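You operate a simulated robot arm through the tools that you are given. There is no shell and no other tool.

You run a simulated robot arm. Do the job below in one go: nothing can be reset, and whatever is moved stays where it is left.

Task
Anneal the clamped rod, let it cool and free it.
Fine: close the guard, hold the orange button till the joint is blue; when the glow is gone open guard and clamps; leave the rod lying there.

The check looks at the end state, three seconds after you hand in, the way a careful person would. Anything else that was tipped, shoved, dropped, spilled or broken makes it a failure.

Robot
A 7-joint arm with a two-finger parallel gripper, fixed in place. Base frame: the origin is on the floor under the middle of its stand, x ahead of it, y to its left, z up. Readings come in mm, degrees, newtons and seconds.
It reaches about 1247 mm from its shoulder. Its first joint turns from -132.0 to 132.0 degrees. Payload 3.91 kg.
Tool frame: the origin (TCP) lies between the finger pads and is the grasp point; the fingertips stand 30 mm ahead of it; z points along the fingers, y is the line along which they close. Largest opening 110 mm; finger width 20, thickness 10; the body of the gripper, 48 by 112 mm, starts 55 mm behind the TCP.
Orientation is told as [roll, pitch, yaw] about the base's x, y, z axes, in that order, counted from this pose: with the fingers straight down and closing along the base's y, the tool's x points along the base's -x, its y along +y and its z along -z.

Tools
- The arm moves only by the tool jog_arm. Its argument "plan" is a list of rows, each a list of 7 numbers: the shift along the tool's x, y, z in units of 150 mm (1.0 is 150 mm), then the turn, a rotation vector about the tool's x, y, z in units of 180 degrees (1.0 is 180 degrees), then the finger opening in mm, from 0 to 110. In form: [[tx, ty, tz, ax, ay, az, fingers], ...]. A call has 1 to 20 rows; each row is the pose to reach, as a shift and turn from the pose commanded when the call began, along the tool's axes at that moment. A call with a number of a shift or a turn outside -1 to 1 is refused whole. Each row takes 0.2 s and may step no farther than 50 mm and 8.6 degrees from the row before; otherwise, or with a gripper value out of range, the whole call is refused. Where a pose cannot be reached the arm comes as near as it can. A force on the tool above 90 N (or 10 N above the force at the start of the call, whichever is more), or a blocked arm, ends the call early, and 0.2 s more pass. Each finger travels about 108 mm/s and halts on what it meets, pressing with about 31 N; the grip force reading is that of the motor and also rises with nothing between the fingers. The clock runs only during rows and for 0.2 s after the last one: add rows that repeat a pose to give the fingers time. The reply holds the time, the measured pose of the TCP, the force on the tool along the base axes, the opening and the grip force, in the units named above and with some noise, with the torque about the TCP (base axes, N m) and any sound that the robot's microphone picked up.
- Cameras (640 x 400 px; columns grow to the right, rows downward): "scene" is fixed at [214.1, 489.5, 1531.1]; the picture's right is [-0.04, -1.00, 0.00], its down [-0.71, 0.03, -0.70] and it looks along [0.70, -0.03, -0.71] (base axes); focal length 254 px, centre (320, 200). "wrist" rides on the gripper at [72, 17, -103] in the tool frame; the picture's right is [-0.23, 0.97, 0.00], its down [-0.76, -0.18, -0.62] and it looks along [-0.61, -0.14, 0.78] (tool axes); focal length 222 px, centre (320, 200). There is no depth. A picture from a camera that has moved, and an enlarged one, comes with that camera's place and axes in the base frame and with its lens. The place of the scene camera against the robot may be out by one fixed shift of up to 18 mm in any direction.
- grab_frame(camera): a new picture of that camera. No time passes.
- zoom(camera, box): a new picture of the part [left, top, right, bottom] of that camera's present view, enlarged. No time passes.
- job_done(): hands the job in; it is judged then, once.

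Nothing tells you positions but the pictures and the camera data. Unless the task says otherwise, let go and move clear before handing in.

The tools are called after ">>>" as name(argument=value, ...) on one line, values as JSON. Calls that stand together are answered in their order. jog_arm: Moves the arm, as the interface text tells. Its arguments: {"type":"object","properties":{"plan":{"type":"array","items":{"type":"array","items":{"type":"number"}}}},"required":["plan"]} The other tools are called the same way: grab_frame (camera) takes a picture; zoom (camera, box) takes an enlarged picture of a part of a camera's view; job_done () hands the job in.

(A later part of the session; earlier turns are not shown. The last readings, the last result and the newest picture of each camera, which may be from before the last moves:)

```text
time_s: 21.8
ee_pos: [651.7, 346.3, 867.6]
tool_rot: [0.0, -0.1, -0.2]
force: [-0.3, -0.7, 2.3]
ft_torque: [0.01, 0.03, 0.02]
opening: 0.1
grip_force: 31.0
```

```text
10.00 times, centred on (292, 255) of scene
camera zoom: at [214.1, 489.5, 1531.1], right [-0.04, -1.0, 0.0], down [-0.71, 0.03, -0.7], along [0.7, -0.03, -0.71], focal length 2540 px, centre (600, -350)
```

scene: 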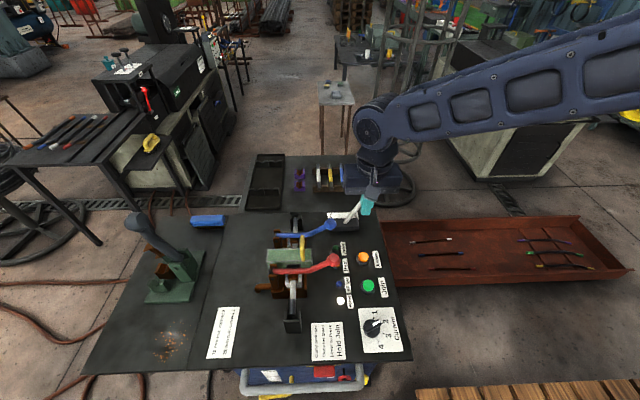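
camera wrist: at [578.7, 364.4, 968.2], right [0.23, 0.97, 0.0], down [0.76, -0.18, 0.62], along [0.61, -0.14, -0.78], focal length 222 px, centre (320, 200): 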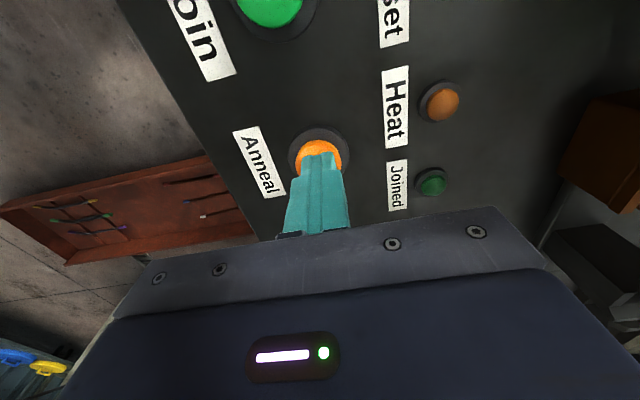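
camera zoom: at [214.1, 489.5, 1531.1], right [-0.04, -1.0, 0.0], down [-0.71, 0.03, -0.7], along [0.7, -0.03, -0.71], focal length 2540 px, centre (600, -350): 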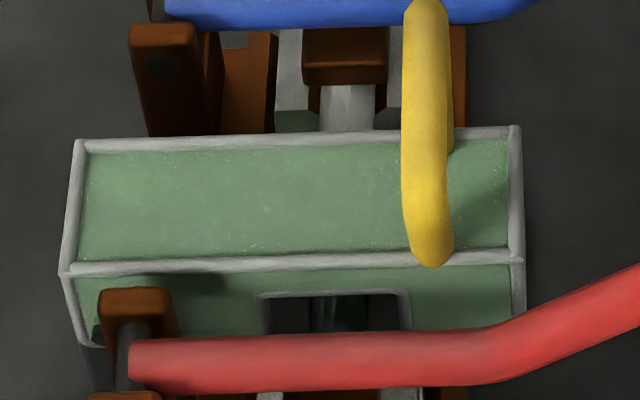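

Light contact only (2 N), Heat lamp still dark. I'll press on 3 mm further.

>>> jog_arm(plan=[[0, 0, 0.02, 0, 0, 0, 0]])

>>> grab_frame(camera="wrist")

>>> zoom(camera="scene", box=[260, 235, 324, 275])

```text
time_s: 22.2
ee_pos: [651.1, 346.5, 864.3]
tool_rot: [0.0, 0.0, 0.0]
force: [-1.3, -0.4, 2.8]
ft_torque: [-0.02, 0.01, 0.01]
opening: 0.1
grip_force: 31.3
heard: click
```

```text
taken
camera wrist: at [578.7, 364.4, 965.3], right [0.23, 0.97, 0.0], down [0.76, -0.18, 0.62], along [0.61, -0.14, -0.78], focal length 222 px, centre (320, 200)
```

wrist: 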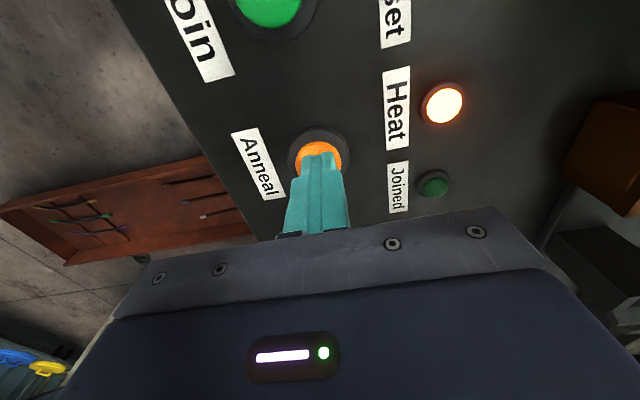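

```text
10.00 times, centred on (292, 255) of scene
camera zoom: at [214.1, 489.5, 1531.1], right [-0.04, -1.0, 0.0], down [-0.71, 0.03, -0.7], along [0.7, -0.03, -0.71], focal length 2540 px, centre (600, -350)
```

zoom: 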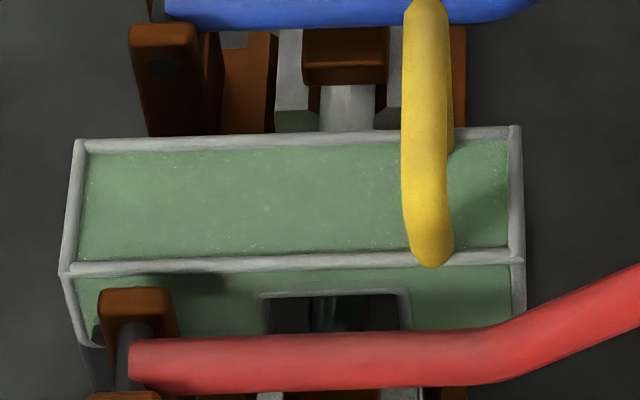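

A click, and the Heat lamp is lit: the current is on. I'll hold in short steps and watch the joint closely after each one.

>>> jog_arm(plan=[[0, 0, 0.007, 0, 0, 0, 0], [0, 0, 0.007, 0, 0, 0, 0]])

>>> zoom(camera="scene", box=[276, 245, 312, 270])

>>> grab_frame(camera="wrist")

```text
time_s: 22.8
ee_pos: [650.3, 347.4, 862.4]
tool_rot: [0.0, 0.0, 0.0]
force: [-2.0, -1.3, 9.0]
ft_torque: [-0.05, 0.05, -0.01]
opening: 0.0
grip_force: 31.0
```

```text
16.00 times, centred on (294, 258) of scene
camera zoom: at [214.1, 489.5, 1531.1], right [-0.04, -1.0, 0.0], down [-0.71, 0.03, -0.7], along [0.7, -0.03, -0.71], focal length 4063 px, centre (736, -720)
```

zoom: 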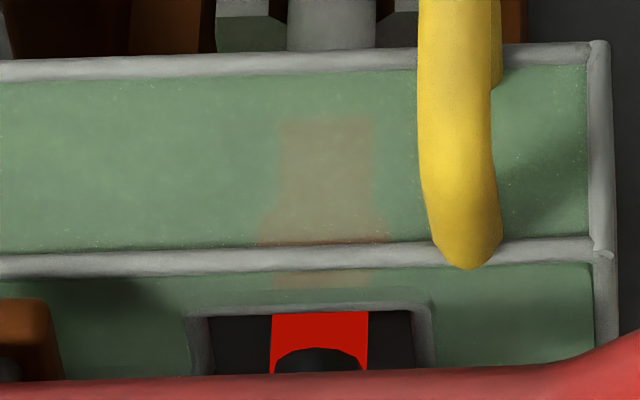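

```text
taken
camera wrist: at [578.7, 364.4, 964.4], right [0.23, 0.97, 0.0], down [0.76, -0.18, 0.62], along [0.61, -0.14, -0.78], focal length 222 px, centre (320, 200)
```

wrist: 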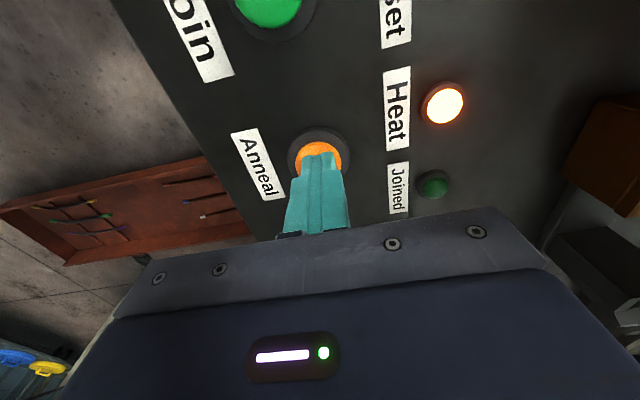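

The joint glows dull red, seen directly in the slot and faintly through the hood. I'll keep holding, 0.4 s at a time.

>>> jog_arm(plan=[[0, 0, 0, 0, 0, 0, 0]])

>>> zoom(camera="scene", box=[276, 245, 312, 270])

```text
time_s: 23.2
ee_pos: [651.6, 346.8, 862.5]
tool_rot: [0.0, 0.0, 0.0]
force: [-1.8, 0.3, 8.7]
ft_torque: [-0.01, 0.05, 0.01]
opening: 0.3
grip_force: 31.0
```

```text
16.00 times, centred on (294, 258) of scene
camera zoom: at [214.1, 489.5, 1531.1], right [-0.04, -1.0, 0.0], down [-0.71, 0.03, -0.7], along [0.7, -0.03, -0.71], focal length 4063 px, centre (736, -720)
```

zoom: 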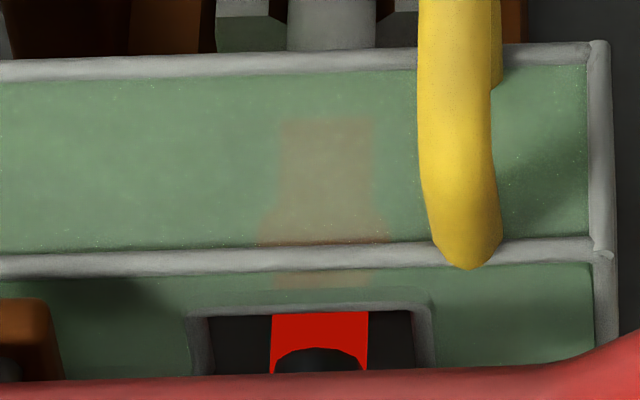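

Same red glow; still holding.

>>> jog_arm(plan=[[0, 0, 0, 0, 0, 0, 0], [0, 0, 0, 0, 0, 0, 0]])

>>> zoom(camera="scene", box=[276, 245, 312, 270])

```text
time_s: 23.8
ee_pos: [651.0, 347.7, 861.4]
tool_rot: [-0.1, 0.0, 0.0]
force: [-1.8, -1.0, 10.7]
ft_torque: [0.01, -0.01, 0.01]
opening: 0.0
grip_force: 31.2
```

```text
16.00 times, centred on (294, 258) of scene
camera zoom: at [214.1, 489.5, 1531.1], right [-0.04, -1.0, 0.0], down [-0.71, 0.03, -0.7], along [0.7, -0.03, -0.71], focal length 4063 px, centre (736, -720)
```

zoom: 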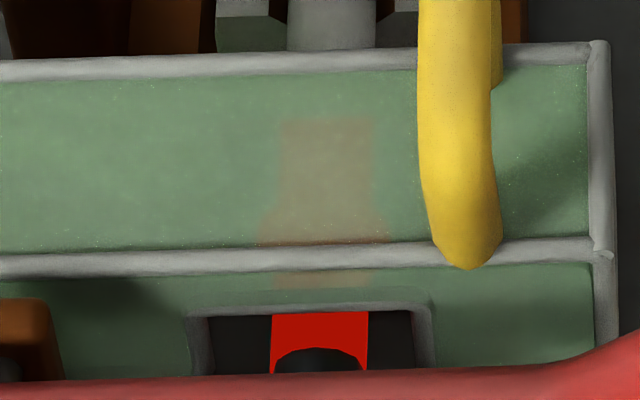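

Unchanged so far at 1.6 s of heating. I'll keep holding and looking.

>>> jog_arm(plan=[[0, 0, 0, 0, 0, 0, 0], [0, 0, 0, 0, 0, 0, 0]])

>>> zoom(camera="scene", box=[276, 245, 312, 270])

```text
time_s: 24.4
ee_pos: [650.7, 347.1, 862.4]
tool_rot: [0.1, -0.1, 0.0]
force: [-1.3, 2.4, 8.2]
ft_torque: [0.05, 0.03, 0.01]
opening: 0.0
grip_force: 31.2
```

```text
16.00 times, centred on (294, 258) of scene
camera zoom: at [214.1, 489.5, 1531.1], right [-0.04, -1.0, 0.0], down [-0.71, 0.03, -0.7], along [0.7, -0.03, -0.71], focal length 4063 px, centre (736, -720)
```

zoom: 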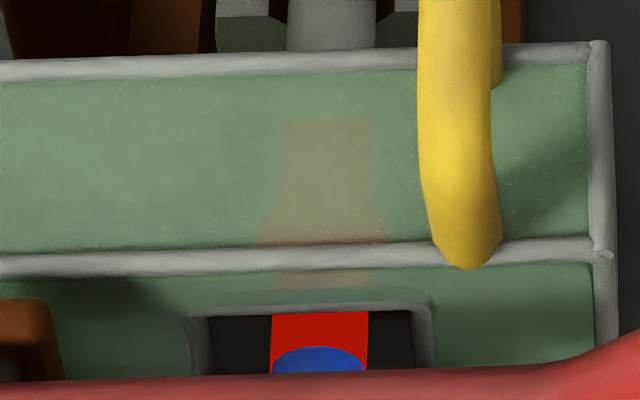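

The rod next to the glowing zone has just turned from black to blue: the joint is blue, so I release the button now by lifting straight up.

>>> jog_arm(plan=[[0, 0, -0.1, 0, 0, 0, 0]])

>>> grab_frame(camera="wrist")

>>> zoom(camera="scene", box=[276, 245, 312, 270])

```text
time_s: 24.8
ee_pos: [650.8, 348.3, 877.9]
tool_rot: [-0.1, 0.0, 0.1]
force: [0.1, -0.2, -0.1]
ft_torque: [-0.05, 0.01, -0.01]
opening: 0.0
grip_force: 31.3
```

```text
taken
camera wrist: at [578.8, 364.4, 979.3], right [0.23, 0.97, 0.0], down [0.76, -0.18, 0.62], along [0.61, -0.14, -0.78], focal length 222 px, centre (320, 200)
```

wrist: 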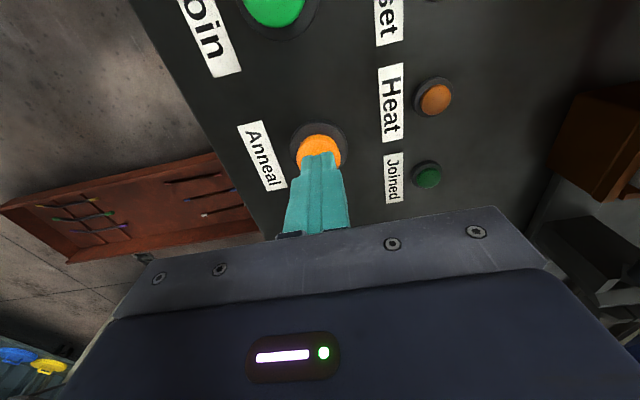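

```text
16.00 times, centred on (294, 258) of scene
camera zoom: at [214.1, 489.5, 1531.1], right [-0.04, -1.0, 0.0], down [-0.71, 0.03, -0.7], along [0.7, -0.03, -0.71], focal length 4063 px, centre (736, -720)
```

zoom: 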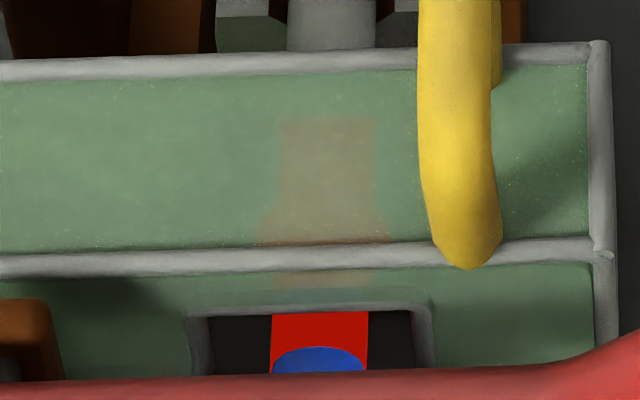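

The Heat lamp is off, the joint blue with the glow still there. I'll rise to a safe height and let it cool.

>>> jog_arm(plan=[[0, 0, -0.2, 0, 0, 0, 0], [0, 0, -0.5, 0, 0, 0, 0], [0, 0, -0.8, 0, 0, 0, 0], [0, 0, -1.0, 0, 0, 0, 0]])

>>> jog_arm(plan=[[0, 0, -0.25, 0, 0, 0, 0], [0, 0, -0.5, 0, 0, 0, 0], [0, 0, -0.6, 0, 0, 0, 0], [0, 0, -0.6, 0, 0, 0, 0], [0, 0, -0.6, 0, 0, 0, 0], [0, 0, -0.6, 0, 0, 0, 0], [0, 0, -0.6, 0, 0, 0, 0], [0, 0, -0.6, 0, 0, 0, 0]])

>>> zoom(camera="scene", box=[276, 245, 312, 270])

>>> grab_frame(camera="scene")

```text
time_s: 25.8
ee_pos: [649.6, 346.5, 1027.3]
tool_rot: [0.0, 0.1, 0.0]
force: [-0.1, -0.5, -0.4]
ft_torque: [0.01, 0.01, -0.01]
opening: 0.0
grip_force: 31.0
```

```text
time_s: 27.6
ee_pos: [651.3, 347.0, 1117.9]
tool_rot: [0.0, 0.0, 0.1]
force: [-0.3, 0.2, 0.1]
ft_torque: [-0.01, -0.01, -0.01]
opening: 0.0
grip_force: 30.4
```

```text
16.00 times, centred on (294, 258) of scene
camera zoom: at [214.1, 489.5, 1531.1], right [-0.04, -1.0, 0.0], down [-0.71, 0.03, -0.7], along [0.7, -0.03, -0.71], focal length 4063 px, centre (736, -720)
```

zoom: 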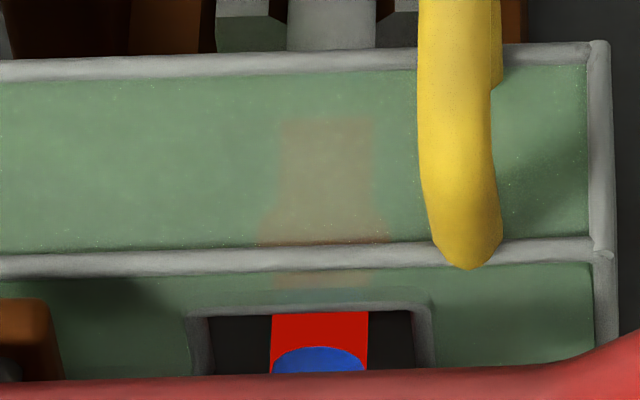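

```text
taken
```

scene: 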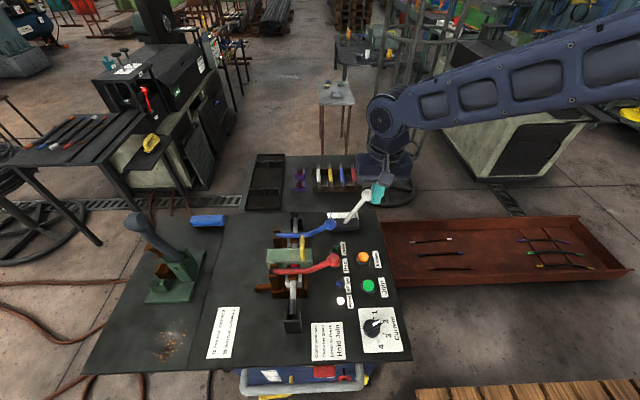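

Still glowing. While it cools, I'll move over the upright handle at safe height with the fingers open, and keep watching.

>>> jog_arm(plan=[[0.06, 0.2, 0, 0, 0, 0, 0], [0.12, 0.4, 0, 0, 0, 0, 20], [0.18, 0.6, 0, 0, 0, 0, 40], [0.233, 0.8, 0, 0, 0, 0, 40]])

>>> jog_arm(plan=[[0, 0.2, 0, 0, 0, 0, 40], [0, 0.44, 0, 0, 0, 0, 40], [0, 0.44, 0, 0, 0, 0, 40], [0, 0.44, 0, 0, 0, 0, 40], [0, 0.44, 0, 0, 0, 0, 40], [0, 0.44, 0, 0, 0, 0, 40], [0, 0.44, 0, 0, 0, 0, 40], [0, 0.44, 0, 0, 0, 0, 40], [0, 0.44, 0, 0, 0, 0, 40], [0, 0.44, 0, 0, 0, 0, 40]])

>>> zoom(camera="scene", box=[276, 245, 312, 270])

>>> grab_frame(camera="wrist")

```text
time_s: 28.6
ee_pos: [616.5, 466.6, 1118.2]
tool_rot: [-0.1, 0.0, 0.2]
force: [0.8, -0.4, 0.2]
ft_torque: [0.07, 0.03, -0.01]
opening: 39.8
grip_force: 0.1
```

```text
time_s: 30.8
ee_pos: [616.2, 533.3, 1117.7]
tool_rot: [0.0, 0.0, 0.0]
force: [0.9, -0.7, 1.0]
ft_torque: [-0.01, -0.02, 0.02]
opening: 40.2
grip_force: 0.1
```

```text
16.00 times, centred on (294, 258) of scene
camera zoom: at [214.1, 489.5, 1531.1], right [-0.04, -1.0, 0.0], down [-0.71, 0.03, -0.7], along [0.7, -0.03, -0.71], focal length 4063 px, centre (736, -720)
```

zoom: 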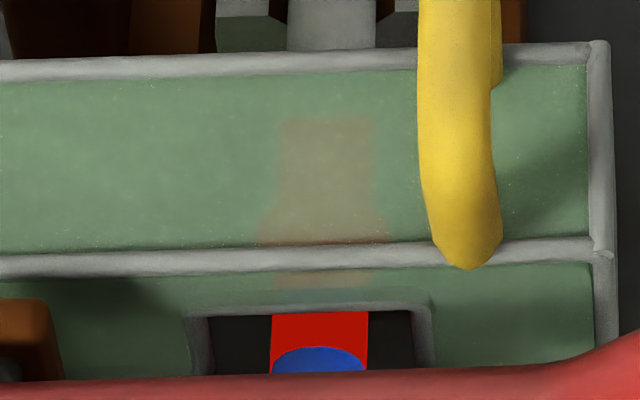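

```text
taken
camera wrist: at [543.7, 550.5, 1219.6], right [0.23, 0.97, 0.0], down [0.76, -0.18, 0.62], along [0.61, -0.14, -0.78], focal length 222 px, centre (320, 200)
```

wrist: 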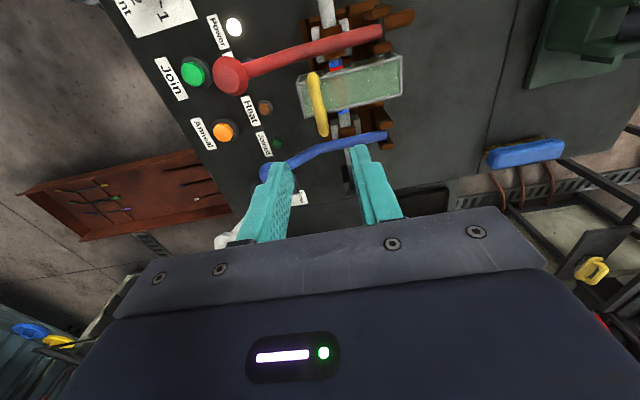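

Still a red glow in the slot, with blue on both sides. I'll wait here some seconds.

>>> jog_arm(plan=[[0, 0, 0, 0, 0, 0, 40], [0, 0, 0, 0, 0, 0, 40], [0, 0, 0, 0, 0, 0, 40], [0, 0, 0, 0, 0, 0, 40], [0, 0, 0, 0, 0, 0, 40], [0, 0, 0, 0, 0, 0, 40], [0, 0, 0, 0, 0, 0, 40], [0, 0, 0, 0, 0, 0, 40], [0, 0, 0, 0, 0, 0, 40], [0, 0, 0, 0, 0, 0, 40], [0, 0, 0, 0, 0, 0, 40], [0, 0, 0, 0, 0, 0, 40], [0, 0, 0, 0, 0, 0, 40], [0, 0, 0, 0, 0, 0, 40], [0, 0, 0, 0, 0, 0, 40], [0, 0, 0, 0, 0, 0, 40], [0, 0, 0, 0, 0, 0, 40], [0, 0, 0, 0, 0, 0, 40], [0, 0, 0, 0, 0, 0, 40], [0, 0, 0, 0, 0, 0, 40]])

>>> zoom(camera="scene", box=[276, 245, 312, 270])

>>> zoom(camera="wrist", box=[280, 20, 440, 140])

```text
time_s: 35.0
ee_pos: [616.0, 533.4, 1117.9]
tool_rot: [0.1, 0.1, 0.1]
force: [-1.0, 0.0, 0.4]
ft_torque: [-0.02, 0.0, 0.02]
opening: 40.0
grip_force: 0.0
```

```text
16.00 times, centred on (294, 258) of scene
camera zoom: at [214.1, 489.5, 1531.1], right [-0.04, -1.0, 0.0], down [-0.71, 0.03, -0.7], along [0.7, -0.03, -0.71], focal length 4063 px, centre (736, -720)
```

zoom: 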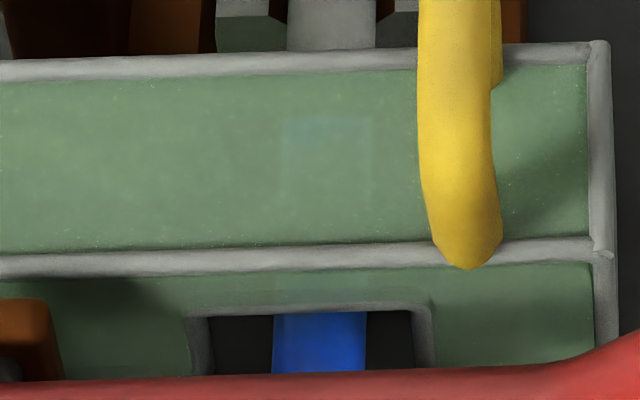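

```text
3.33 times, centred on (360, 80) of wrist
camera zoom: at [543.7, 550.5, 1219.6], right [0.23, 0.97, 0.0], down [0.76, -0.18, 0.62], along [0.61, -0.14, -0.78], focal length 740 px, centre (187, 600)
```

zoom: 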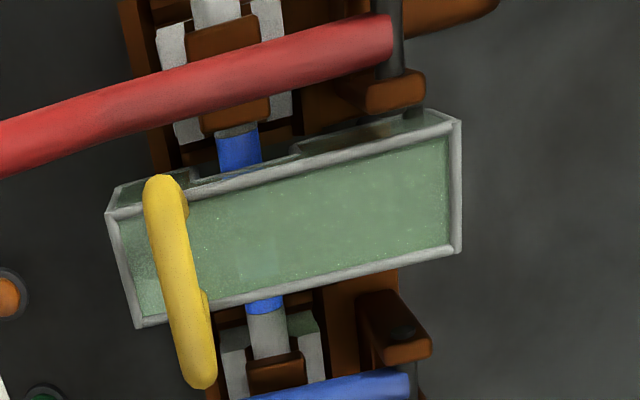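

The glow is gone: the rod shows plain blue in the slot and on both sides. Now I'll open the guard: lower the fingers around the upright yellow bar.

>>> jog_arm(plan=[[0, 0, 0.25, 0, 0, 0, 40], [0, 0, 0.5, 0, 0, 0, 40], [0, 0, 0.7, 0, 0, 0, 40], [0, 0, 0.85, 0, 0, 0, 40], [0, 0, 0.98, 0, 0, 0, 40]])

>>> grab_frame(camera="wrist")

>>> zoom(camera="scene", box=[220, 190, 380, 290])

```text
time_s: 36.2
ee_pos: [616.2, 533.2, 969.8]
tool_rot: [0.0, -0.1, 0.0]
force: [-0.6, -0.9, -0.2]
ft_torque: [0.0, -0.03, 0.03]
opening: 40.1
grip_force: 0.1
```

```text
taken
camera wrist: at [544.0, 550.2, 1072.1], right [0.23, 0.97, 0.0], down [0.76, -0.18, 0.62], along [0.61, -0.14, -0.78], focal length 222 px, centre (320, 200)
```

wrist: 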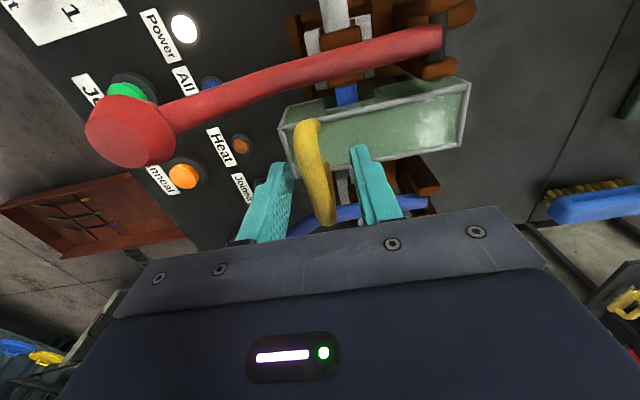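

```text
4.00 times, centred on (300, 240) of scene
camera zoom: at [214.1, 489.5, 1531.1], right [-0.04, -1.0, 0.0], down [-0.71, 0.03, -0.7], along [0.7, -0.03, -0.71], focal length 1016 px, centre (400, 40)
```

zoom: 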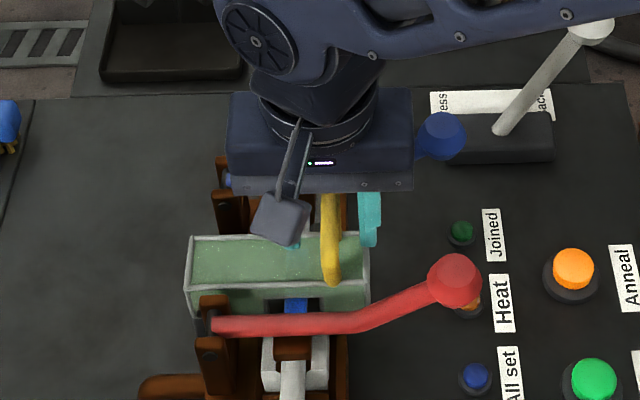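

The bar is between the fingers again. I'll close to the loose cage and carry it back to the left along the same arc, first half.

>>> jog_arm(plan=[[0, 0, 0, 0, 0, 0, 24], [0, 0.047, -0.02, 0, 0, 0, 24], [0, 0.093, -0.04, 0, 0, 0, 24], [0, 0.193, -0.093, 0, 0, 0, 24], [0, 0.293, -0.14, 0, 0, 0, 24], [0, 0.393, -0.18, 0, 0, 0, 24], [0, 0.493, -0.213, 0, 0, 0, 24], [0, 0.6, -0.227, 0, 0, 0, 24]])

>>> grab_frame(camera="wrist")

>>> zoom(camera="scene", box=[220, 190, 380, 290])

```text
time_s: 38.0
ee_pos: [615.3, 623.1, 1003.7]
tool_rot: [0.0, 0.0, 0.0]
force: [-0.2, -0.8, 1.2]
ft_torque: [0.02, -0.02, -0.01]
opening: 24.1
grip_force: 0.2
```

```text
taken
camera wrist: at [542.8, 640.4, 1105.8], right [0.23, 0.97, 0.0], down [0.76, -0.18, 0.62], along [0.61, -0.14, -0.78], focal length 222 px, centre (320, 200)
```

wrist: 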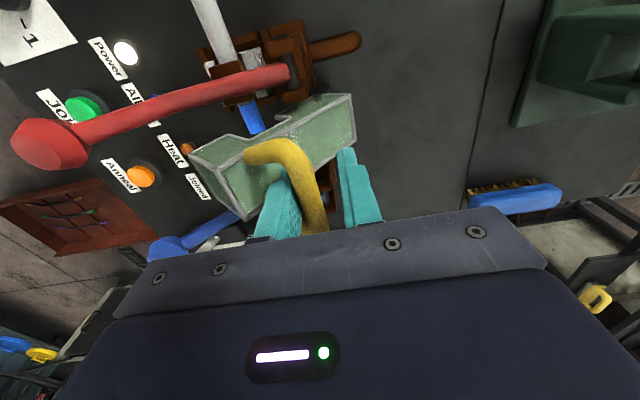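

```text
4.00 times, centred on (300, 240) of scene
camera zoom: at [214.1, 489.5, 1531.1], right [-0.04, -1.0, 0.0], down [-0.71, 0.03, -0.7], along [0.7, -0.03, -0.71], focal length 1016 px, centre (400, 40)
```

zoom: 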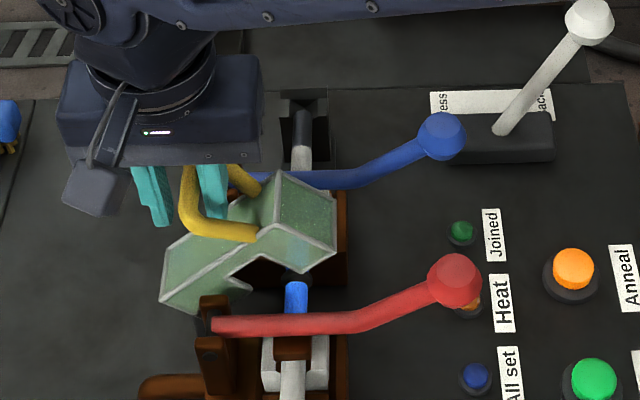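

The hood is half open again. I'll carry it down the left side of the arc to its open rest.

>>> jog_arm(plan=[[0, 0.113, 0, 0, 0, 0, 24], [0, 0.247, 0.02, 0, 0, 0, 24], [0, 0.347, 0.047, 0, 0, 0, 24], [0, 0.447, 0.087, 0, 0, 0, 24], [0, 0.533, 0.14, 0, 0, 0, 24], [0, 0.613, 0.19, 0, 0, 0, 24], [0, 0.667, 0.23, 0, 0, 0, 24], [0, 0.7, 0.25, 0, 0, 0, 24]])

>>> grab_frame(camera="wrist")

>>> zoom(camera="scene", box=[200, 190, 360, 290])

```text
time_s: 39.8
ee_pos: [616.7, 727.5, 966.2]
tool_rot: [0.1, 0.0, -0.1]
force: [-0.3, -1.5, 0.7]
ft_torque: [-0.02, -0.01, -0.04]
opening: 25.1
grip_force: 1.6
```

```text
taken
camera wrist: at [543.7, 745.7, 1068.8], right [0.23, 0.97, 0.0], down [0.76, -0.18, 0.62], along [0.61, -0.14, -0.78], focal length 222 px, centre (320, 200)
```

wrist: 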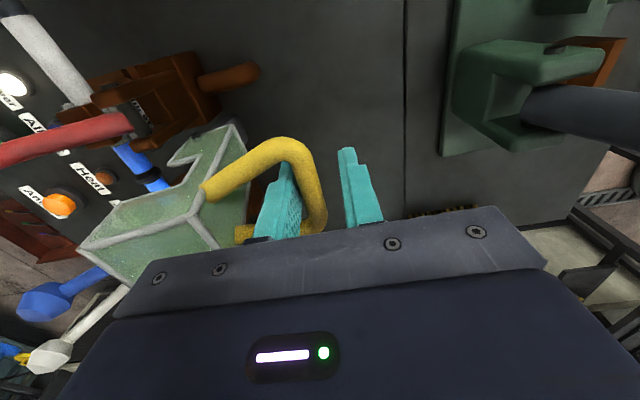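

```text
4.00 times, centred on (280, 240) of scene
camera zoom: at [214.1, 489.5, 1531.1], right [-0.04, -1.0, 0.0], down [-0.71, 0.03, -0.7], along [0.7, -0.03, -0.71], focal length 1016 px, centre (480, 40)
```

zoom: 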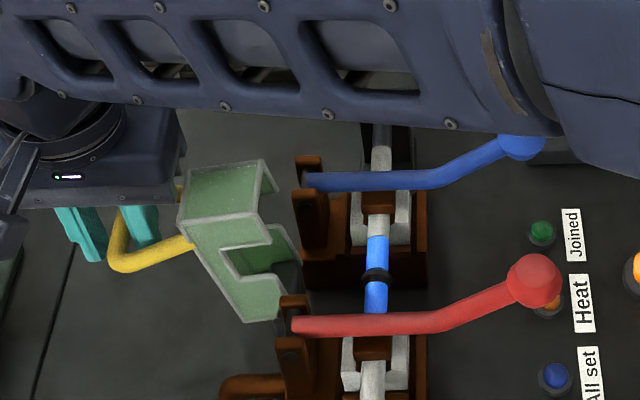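

The guard is back in its original open place, and the rod is blue on both sides of the weld collar. I'll open the fingers and lift straight up off the handle.

>>> jog_arm(plan=[[0, -0.02, 0, 0, 0, 0, 40], [0, -0.03, 0, 0, 0, 0, 40], [0, -0.03, -0.25, 0, 0, 0, 40], [0, -0.03, -0.5, 0, 0, 0, 40], [0, -0.03, -0.75, 0, 0, 0, 40], [0, -0.03, -1.0, 0, 0, 0, 40]])

>>> zoom(camera="scene", box=[200, 190, 360, 290])

>>> grab_frame(camera="scene")

```text
time_s: 41.2
ee_pos: [615.0, 723.5, 1117.7]
tool_rot: [0.0, -0.1, 0.0]
force: [0.0, 0.9, 0.4]
ft_torque: [0.01, 0.05, 0.0]
opening: 40.1
grip_force: 0.1
```

```text
4.00 times, centred on (280, 240) of scene
camera zoom: at [214.1, 489.5, 1531.1], right [-0.04, -1.0, 0.0], down [-0.71, 0.03, -0.7], along [0.7, -0.03, -0.71], focal length 1016 px, centre (480, 40)
```

zoom: 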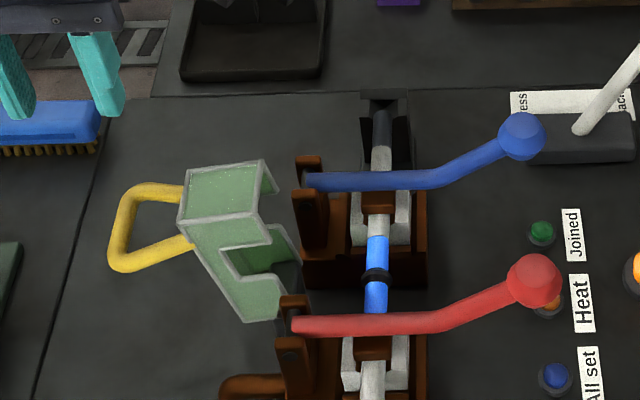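

```text
taken
```

scene: 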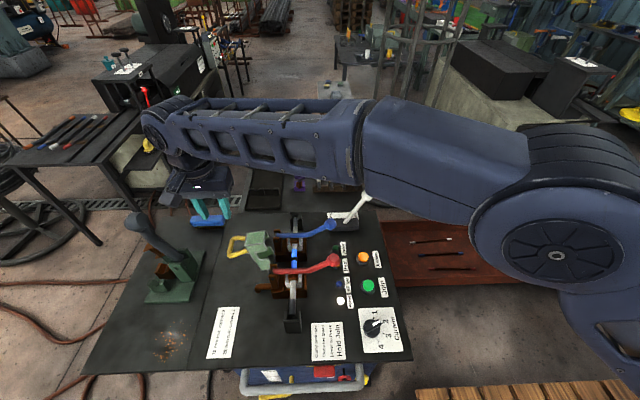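

The guard stays open on its own. Next are the clamps: each lever pivots about x at its left bracket (about y 612, z 922) with its ball at y 452, z 966, so I'll turn the gripper 90° to close along x, go over the red ball and look before gripping.

>>> jog_arm(plan=[[0.06, -0.25, 0, 0, 0, 0, 60], [0.12, -0.5, 0, 0, 0, 0, 60], [0.18, -0.75, 0, 0, 0, 0, 60], [0.24, -0.9, 0, 0, 0, 0, 60]])

>>> jog_arm(plan=[[0.01, -0.08, 0, 0, 0, -0.0455, 60], [0.02, -0.16, 0, 0, 0, -0.091, 60], [0.03, -0.24, 0, 0, 0, -0.1365, 60], [0.04, -0.32, 0, 0, 0, -0.182, 60], [0.05, -0.4, 0, 0, 0, -0.2275, 60], [0.06, -0.48, 0, 0, 0, -0.273, 60], [0.07, -0.56, 0, 0, 0, -0.3185, 60], [0.08, -0.64, 0, 0, 0, -0.364, 60], [0.09, -0.74, 0, 0, 0, -0.4095, 60], [0.1, -0.82, 0, 0, 0, -0.455, 60], [0.107, -0.9, 0, 0, 0, -0.5, 60]])

>>> grab_frame(camera="wrist")

>>> grab_frame(camera="scene")

```text
time_s: 42.2
ee_pos: [578.6, 588.1, 1115.0]
tool_rot: [0.0, -0.1, -0.1]
force: [0.2, -0.1, -1.1]
ft_torque: [-0.04, 0.01, 0.0]
opening: 59.9
grip_force: 0.1
```

```text
time_s: 44.6
ee_pos: [563.6, 452.4, 1117.8]
tool_rot: [0.1, 0.0, 90.2]
force: [0.2, 0.1, 0.0]
ft_torque: [-0.02, -0.03, 0.0]
opening: 60.0
grip_force: 0.2
```

```text
taken
camera wrist: at [547.5, 381.3, 1218.7], right [-0.97, 0.22, 0.0], down [0.18, 0.76, 0.62], along [0.14, 0.61, -0.78], focal length 222 px, centre (320, 200)
```

wrist: 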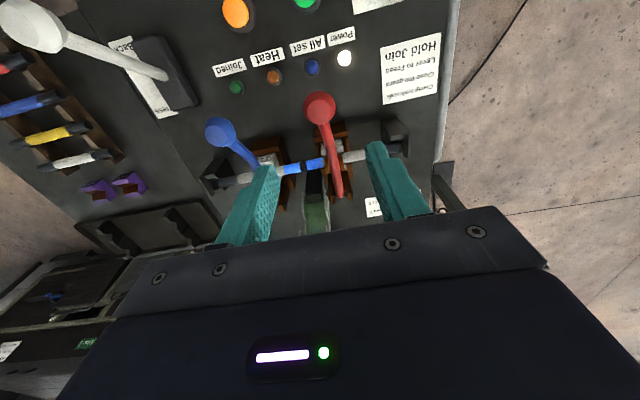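

```text
taken
```

scene: 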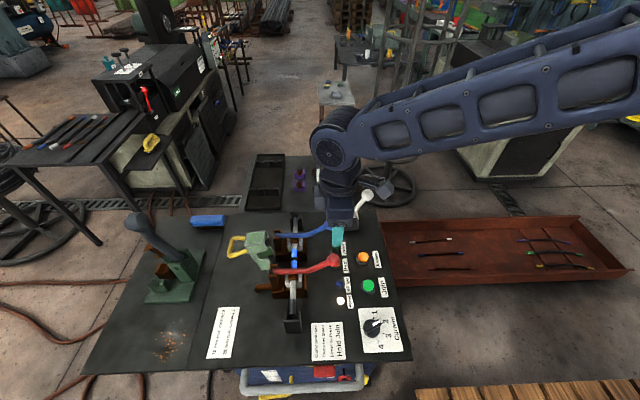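

The gripper is turned and above the red ball, which I again find at about (564, 452, 965). I'll enlarge to measure ball and pivots.

>>> zoom(camera="wrist", box=[190, 80, 430, 230])

>>> zoom(camera="scene", box=[250, 210, 354, 300])

```text
2.67 times, centred on (310, 155) of wrist
camera zoom: at [547.5, 381.3, 1218.7], right [-0.97, 0.22, 0.0], down [0.18, 0.76, 0.62], along [0.14, 0.61, -0.78], focal length 592 px, centre (347, 320)
```

zoom: 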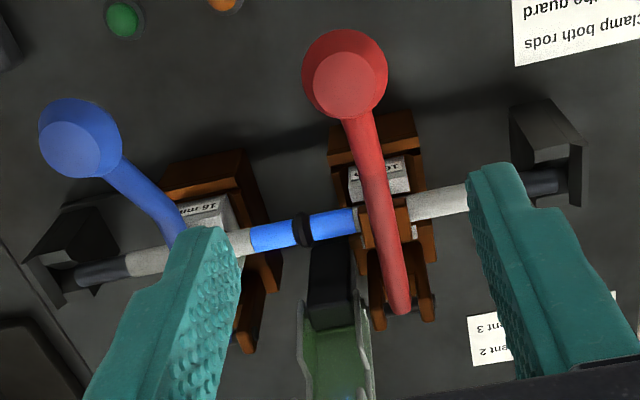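

```text
4.44 times, centred on (302, 255) of scene
camera zoom: at [214.1, 489.5, 1531.1], right [-0.04, -1.0, 0.0], down [-0.71, 0.03, -0.7], along [0.7, -0.03, -0.71], focal length 1129 px, centre (400, -44)
```

zoom: 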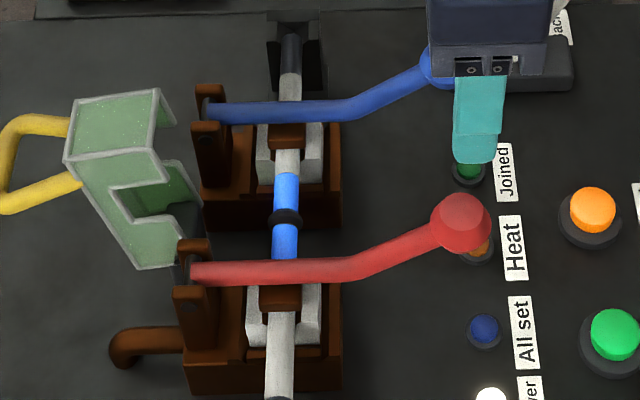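

Ball about 35 mm across and centred under the gripper. I'll go down around it and then close gently.

>>> jog_arm(plan=[[0, 0, 0.25, 0, 0, 0, 60], [0, 0, 0.5, 0, 0, 0, 60], [0, 0, 0.75, 0, 0, 0, 60], [0, 0, 0.9, 0, 0, 0, 60], [0, 0, 1.0, 0, 0, 0, 60]])

>>> grab_frame(camera="wrist")

>>> zoom(camera="scene", box=[250, 210, 354, 300])

```text
time_s: 45.8
ee_pos: [564.3, 454.0, 966.8]
tool_rot: [0.1, -0.1, 90.0]
force: [-0.6, 0.3, 0.3]
ft_torque: [-0.01, -0.01, -0.01]
opening: 59.9
grip_force: 0.0
```

```text
taken
camera wrist: at [546.9, 381.9, 1068.9], right [-0.97, 0.23, 0.0], down [0.18, 0.76, 0.62], along [0.14, 0.61, -0.78], focal length 222 px, centre (320, 200)
```

wrist: 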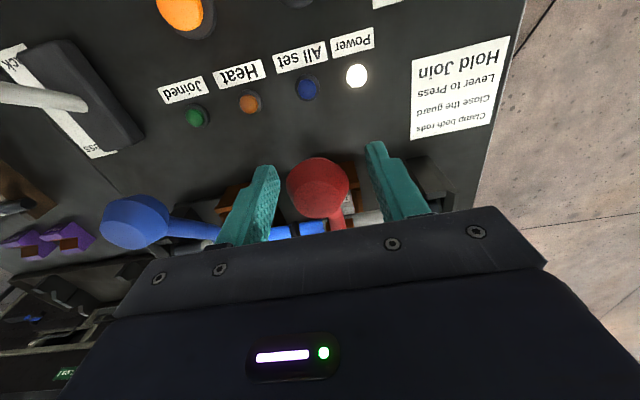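

```text
4.44 times, centred on (302, 255) of scene
camera zoom: at [214.1, 489.5, 1531.1], right [-0.04, -1.0, 0.0], down [-0.71, 0.03, -0.7], along [0.7, -0.03, -0.71], focal length 1129 px, centre (400, -44)
```

zoom: 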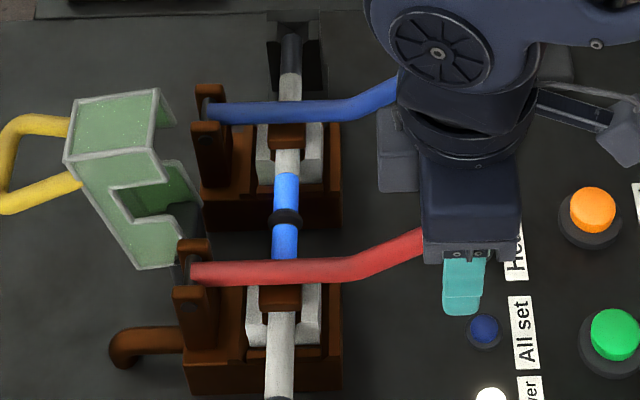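

The red ball sits centred between the fingers. I'll close on it.

>>> jog_arm(plan=[[0, 0, 0, 0, 0, 0, 30], [0, 0, 0, 0, 0, 0, 10], [0, 0, 0, 0, 0, 0, 10]])

>>> grab_frame(camera="wrist")

```text
time_s: 46.6
ee_pos: [564.5, 453.2, 967.4]
tool_rot: [0.0, 0.0, 89.9]
force: [11.8, 2.9, 0.3]
ft_torque: [0.06, -0.02, 0.04]
opening: 35.4
grip_force: 31.8
```

```text
taken
camera wrist: at [547.8, 381.9, 1068.8], right [-0.97, 0.23, 0.0], down [0.18, 0.76, 0.62], along [0.14, 0.61, -0.78], focal length 222 px, centre (320, 200)
```

wrist: 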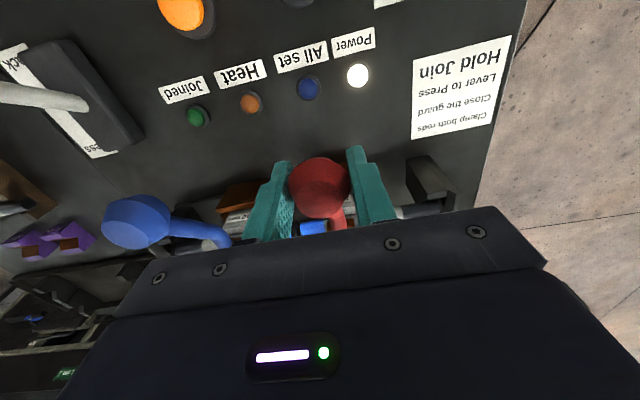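

Gripped at 35 mm. I'll lift gently along the arc for the first 15 mm and check the force.

>>> jog_arm(plan=[[-0.007, -0.008, -0.025, 0, 0, 0, 10], [-0.015, -0.008, -0.051, 0, 0, 0, 10], [-0.024, -0.008, -0.077, 0, 0, 0, 10], [-0.035, -0.008, -0.103, 0, 0, 0, 10]])

>>> grab_frame(camera="wrist")

>>> zoom(camera="scene", box=[250, 210, 354, 300])

```text
time_s: 47.6
ee_pos: [564.5, 458.2, 982.8]
tool_rot: [0.1, 0.2, 89.9]
force: [-3.6, -1.7, -0.4]
ft_torque: [-0.87, 0.02, -0.02]
opening: 35.4
grip_force: 30.8
```

```text
taken
camera wrist: at [548.1, 386.7, 1083.9], right [-0.97, 0.23, 0.0], down [0.18, 0.76, 0.62], along [0.14, 0.61, -0.78], focal length 222 px, centre (320, 200)
```

wrist: 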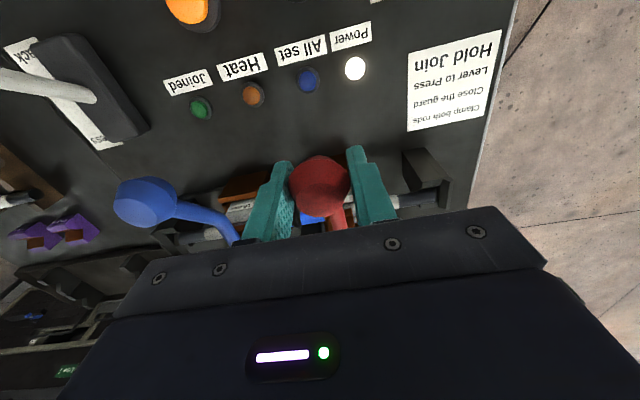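

```text
4.44 times, centred on (302, 255) of scene
camera zoom: at [214.1, 489.5, 1531.1], right [-0.04, -1.0, 0.0], down [-0.71, 0.03, -0.7], along [0.7, -0.03, -0.71], focal length 1129 px, centre (400, -44)
```

zoom: 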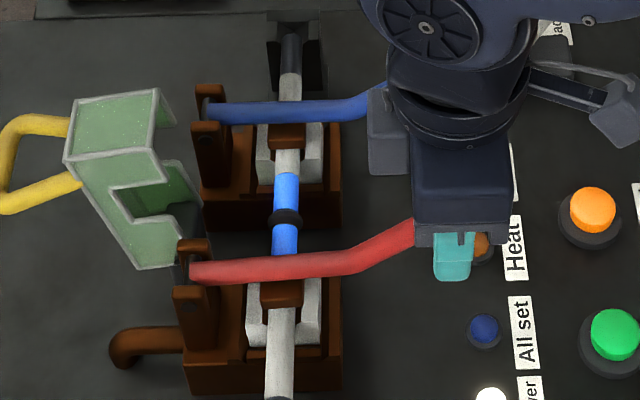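

The lever rises easily with small forces. I'll carry on along the arc.

>>> jog_arm(plan=[[-0.024, 0, -0.052, 0, 0, 0, 10], [-0.049, 0, -0.103, 0, 0, 0, 10], [-0.078, 0, -0.152, 0, 0, 0, 10], [-0.107, 0, -0.201, 0, 0, 0, 10], [-0.141, 0, -0.247, 0, 0, 0, 10], [-0.176, 0, -0.293, 0, 0, 0, 10], [-0.215, 0, -0.335, 0, 0, 0, 10], [-0.254, 0, -0.376, 0, 0, 0, 10], [-0.297, 0, -0.414, 0, 0, 0, 10], [-0.34, 0, -0.451, 0, 0, 0, 10]])

>>> grab_frame(camera="wrist")

>>> zoom(camera="scene", box=[250, 200, 362, 300])

```text
time_s: 49.8
ee_pos: [565.1, 510.6, 1050.2]
tool_rot: [0.0, 0.1, 90.0]
force: [-14.0, -6.5, 0.5]
ft_torque: [-0.82, 0.09, -0.04]
opening: 35.6
grip_force: 30.9
```

```text
taken
camera wrist: at [548.0, 438.3, 1151.9], right [-0.97, 0.23, 0.0], down [0.18, 0.76, 0.62], along [0.14, 0.61, -0.78], focal length 222 px, centre (320, 200)
```

wrist: 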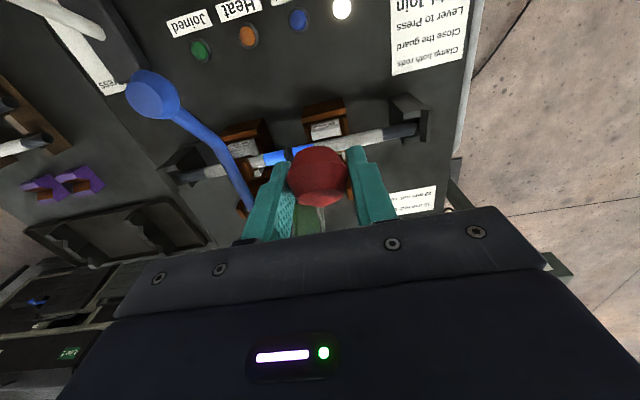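

```text
4.00 times, centred on (306, 250) of scene
camera zoom: at [214.1, 489.5, 1531.1], right [-0.04, -1.0, 0.0], down [-0.71, 0.03, -0.7], along [0.7, -0.03, -0.71], focal length 1016 px, centre (376, 0)
```

zoom: 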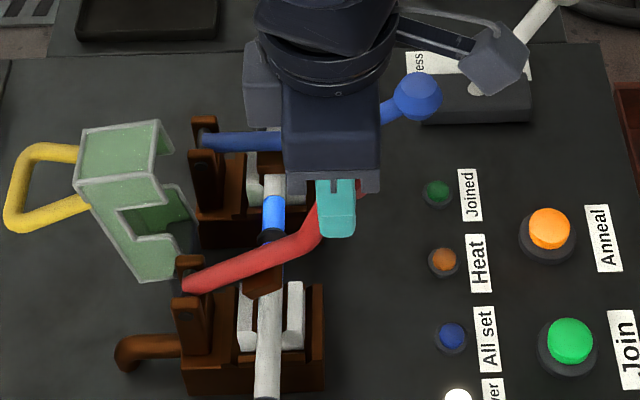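

The red lever is about a third of the way up and follows well. Continuing toward vertical.

>>> jog_arm(plan=[[-0.046, 0.008, -0.034, 0, 0, 0, 10], [-0.093, 0.008, -0.065, 0, 0, 0, 10], [-0.143, 0.008, -0.094, 0, 0, 0, 10], [-0.193, 0.008, -0.121, 0, 0, 0, 10], [-0.245, 0.008, -0.144, 0, 0, 0, 10], [-0.298, 0.008, -0.165, 0, 0, 0, 10], [-0.352, 0.008, -0.183, 0, 0, 0, 10], [-0.407, 0.008, -0.199, 0, 0, 0, 10], [-0.463, 0.008, -0.211, 0, 0, 0, 10], [-0.519, 0.008, -0.221, 0, 0, 0, 10]])

>>> grab_frame(camera="wrist")

>>> zoom(camera="scene", box=[250, 200, 362, 300])

```text
time_s: 52.0
ee_pos: [566.0, 586.6, 1083.9]
tool_rot: [0.0, 0.0, 90.0]
force: [13.2, -6.0, 7.3]
ft_torque: [-0.67, -0.06, 0.08]
opening: 35.2
grip_force: 30.7
```

```text
taken
camera wrist: at [547.8, 515.8, 1185.0], right [-0.97, 0.23, 0.0], down [0.18, 0.76, 0.62], along [0.14, 0.61, -0.78], focal length 222 px, centre (320, 200)
```

wrist: 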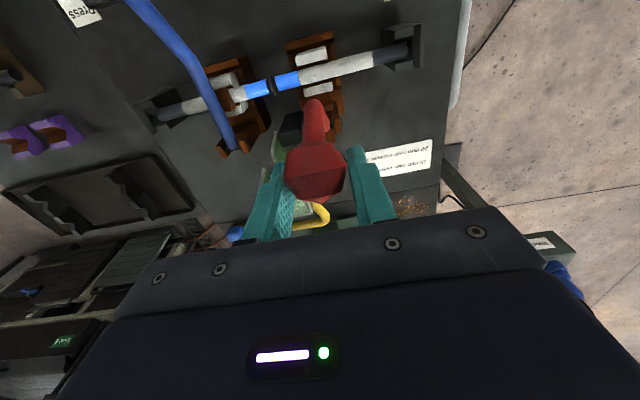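

```text
4.00 times, centred on (306, 250) of scene
camera zoom: at [214.1, 489.5, 1531.1], right [-0.04, -1.0, 0.0], down [-0.71, 0.03, -0.7], along [0.7, -0.03, -0.71], focal length 1016 px, centre (376, 0)
```

zoom: 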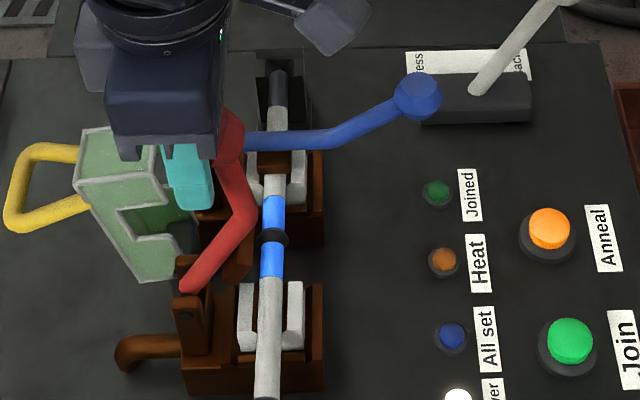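

Nearly vertical now. I'll carry it past the top in small steps until it rests or meets its stop.

>>> jog_arm(plan=[[-0.057, -0.004, -0.006, 0, 0, 0, 10], [-0.114, -0.004, -0.01, 0, 0, 0, 10], [-0.171, -0.004, -0.01, 0, 0, 0, 10], [-0.228, -0.004, -0.008, 0, 0, 0, 10]])

>>> grab_frame(camera="wrist")

>>> zoom(camera="scene", box=[250, 200, 362, 300])

```text
time_s: 53.0
ee_pos: [564.1, 623.1, 1083.5]
tool_rot: [0.1, 0.0, 90.0]
force: [-0.7, -0.1, 0.2]
ft_torque: [0.02, 0.02, -0.01]
opening: 9.9
grip_force: 0.0
```

```text
taken
camera wrist: at [547.1, 550.7, 1185.9], right [-0.97, 0.23, 0.0], down [0.18, 0.76, 0.62], along [0.14, 0.61, -0.78], focal length 222 px, centre (320, 200)
```

wrist: 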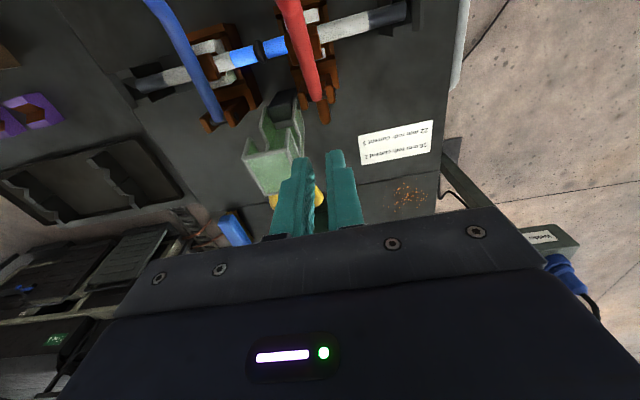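

```text
4.00 times, centred on (306, 250) of scene
camera zoom: at [214.1, 489.5, 1531.1], right [-0.04, -1.0, 0.0], down [-0.71, 0.03, -0.7], along [0.7, -0.03, -0.71], focal length 1016 px, centre (376, 0)
```

zoom: 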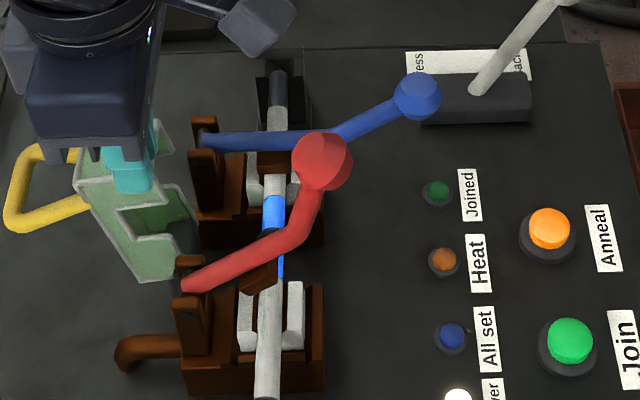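

The ball slipped out of the fingers near the top and the red lever has swung part of the way back. I'll hold still a moment to see whether it stays or keeps falling.

>>> jog_arm(plan=[[0, 0, 0, 0, 0, 0, 10]])

>>> zoom(camera="scene", box=[250, 200, 362, 300])

>>> zoom(camera="wrist", box=[120, 0, 440, 200])

```text
time_s: 53.4
ee_pos: [564.0, 623.4, 1083.2]
tool_rot: [-0.1, -0.1, 90.0]
force: [0.5, -0.8, 0.6]
ft_torque: [0.0, 0.0, 0.0]
opening: 9.9
grip_force: 0.1
```

```text
4.00 times, centred on (306, 250) of scene
camera zoom: at [214.1, 489.5, 1531.1], right [-0.04, -1.0, 0.0], down [-0.71, 0.03, -0.7], along [0.7, -0.03, -0.71], focal length 1016 px, centre (376, 0)
```

zoom: 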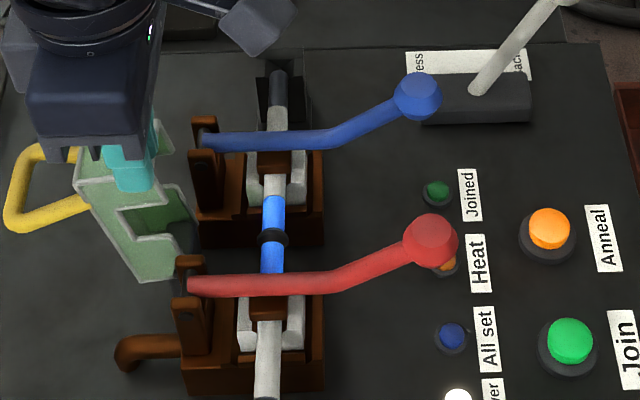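

```text
2.00 times, centred on (280, 100) of wrist
camera zoom: at [547.5, 550.4, 1186.2], right [-0.97, 0.23, 0.0], down [0.18, 0.76, 0.62], along [0.14, 0.61, -0.78], focal length 444 px, centre (400, 400)
```

zoom: 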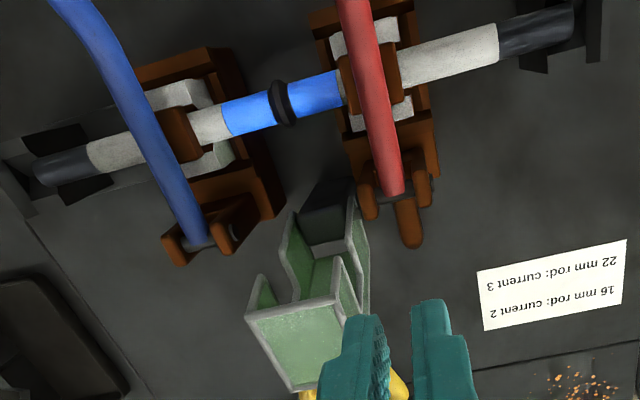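

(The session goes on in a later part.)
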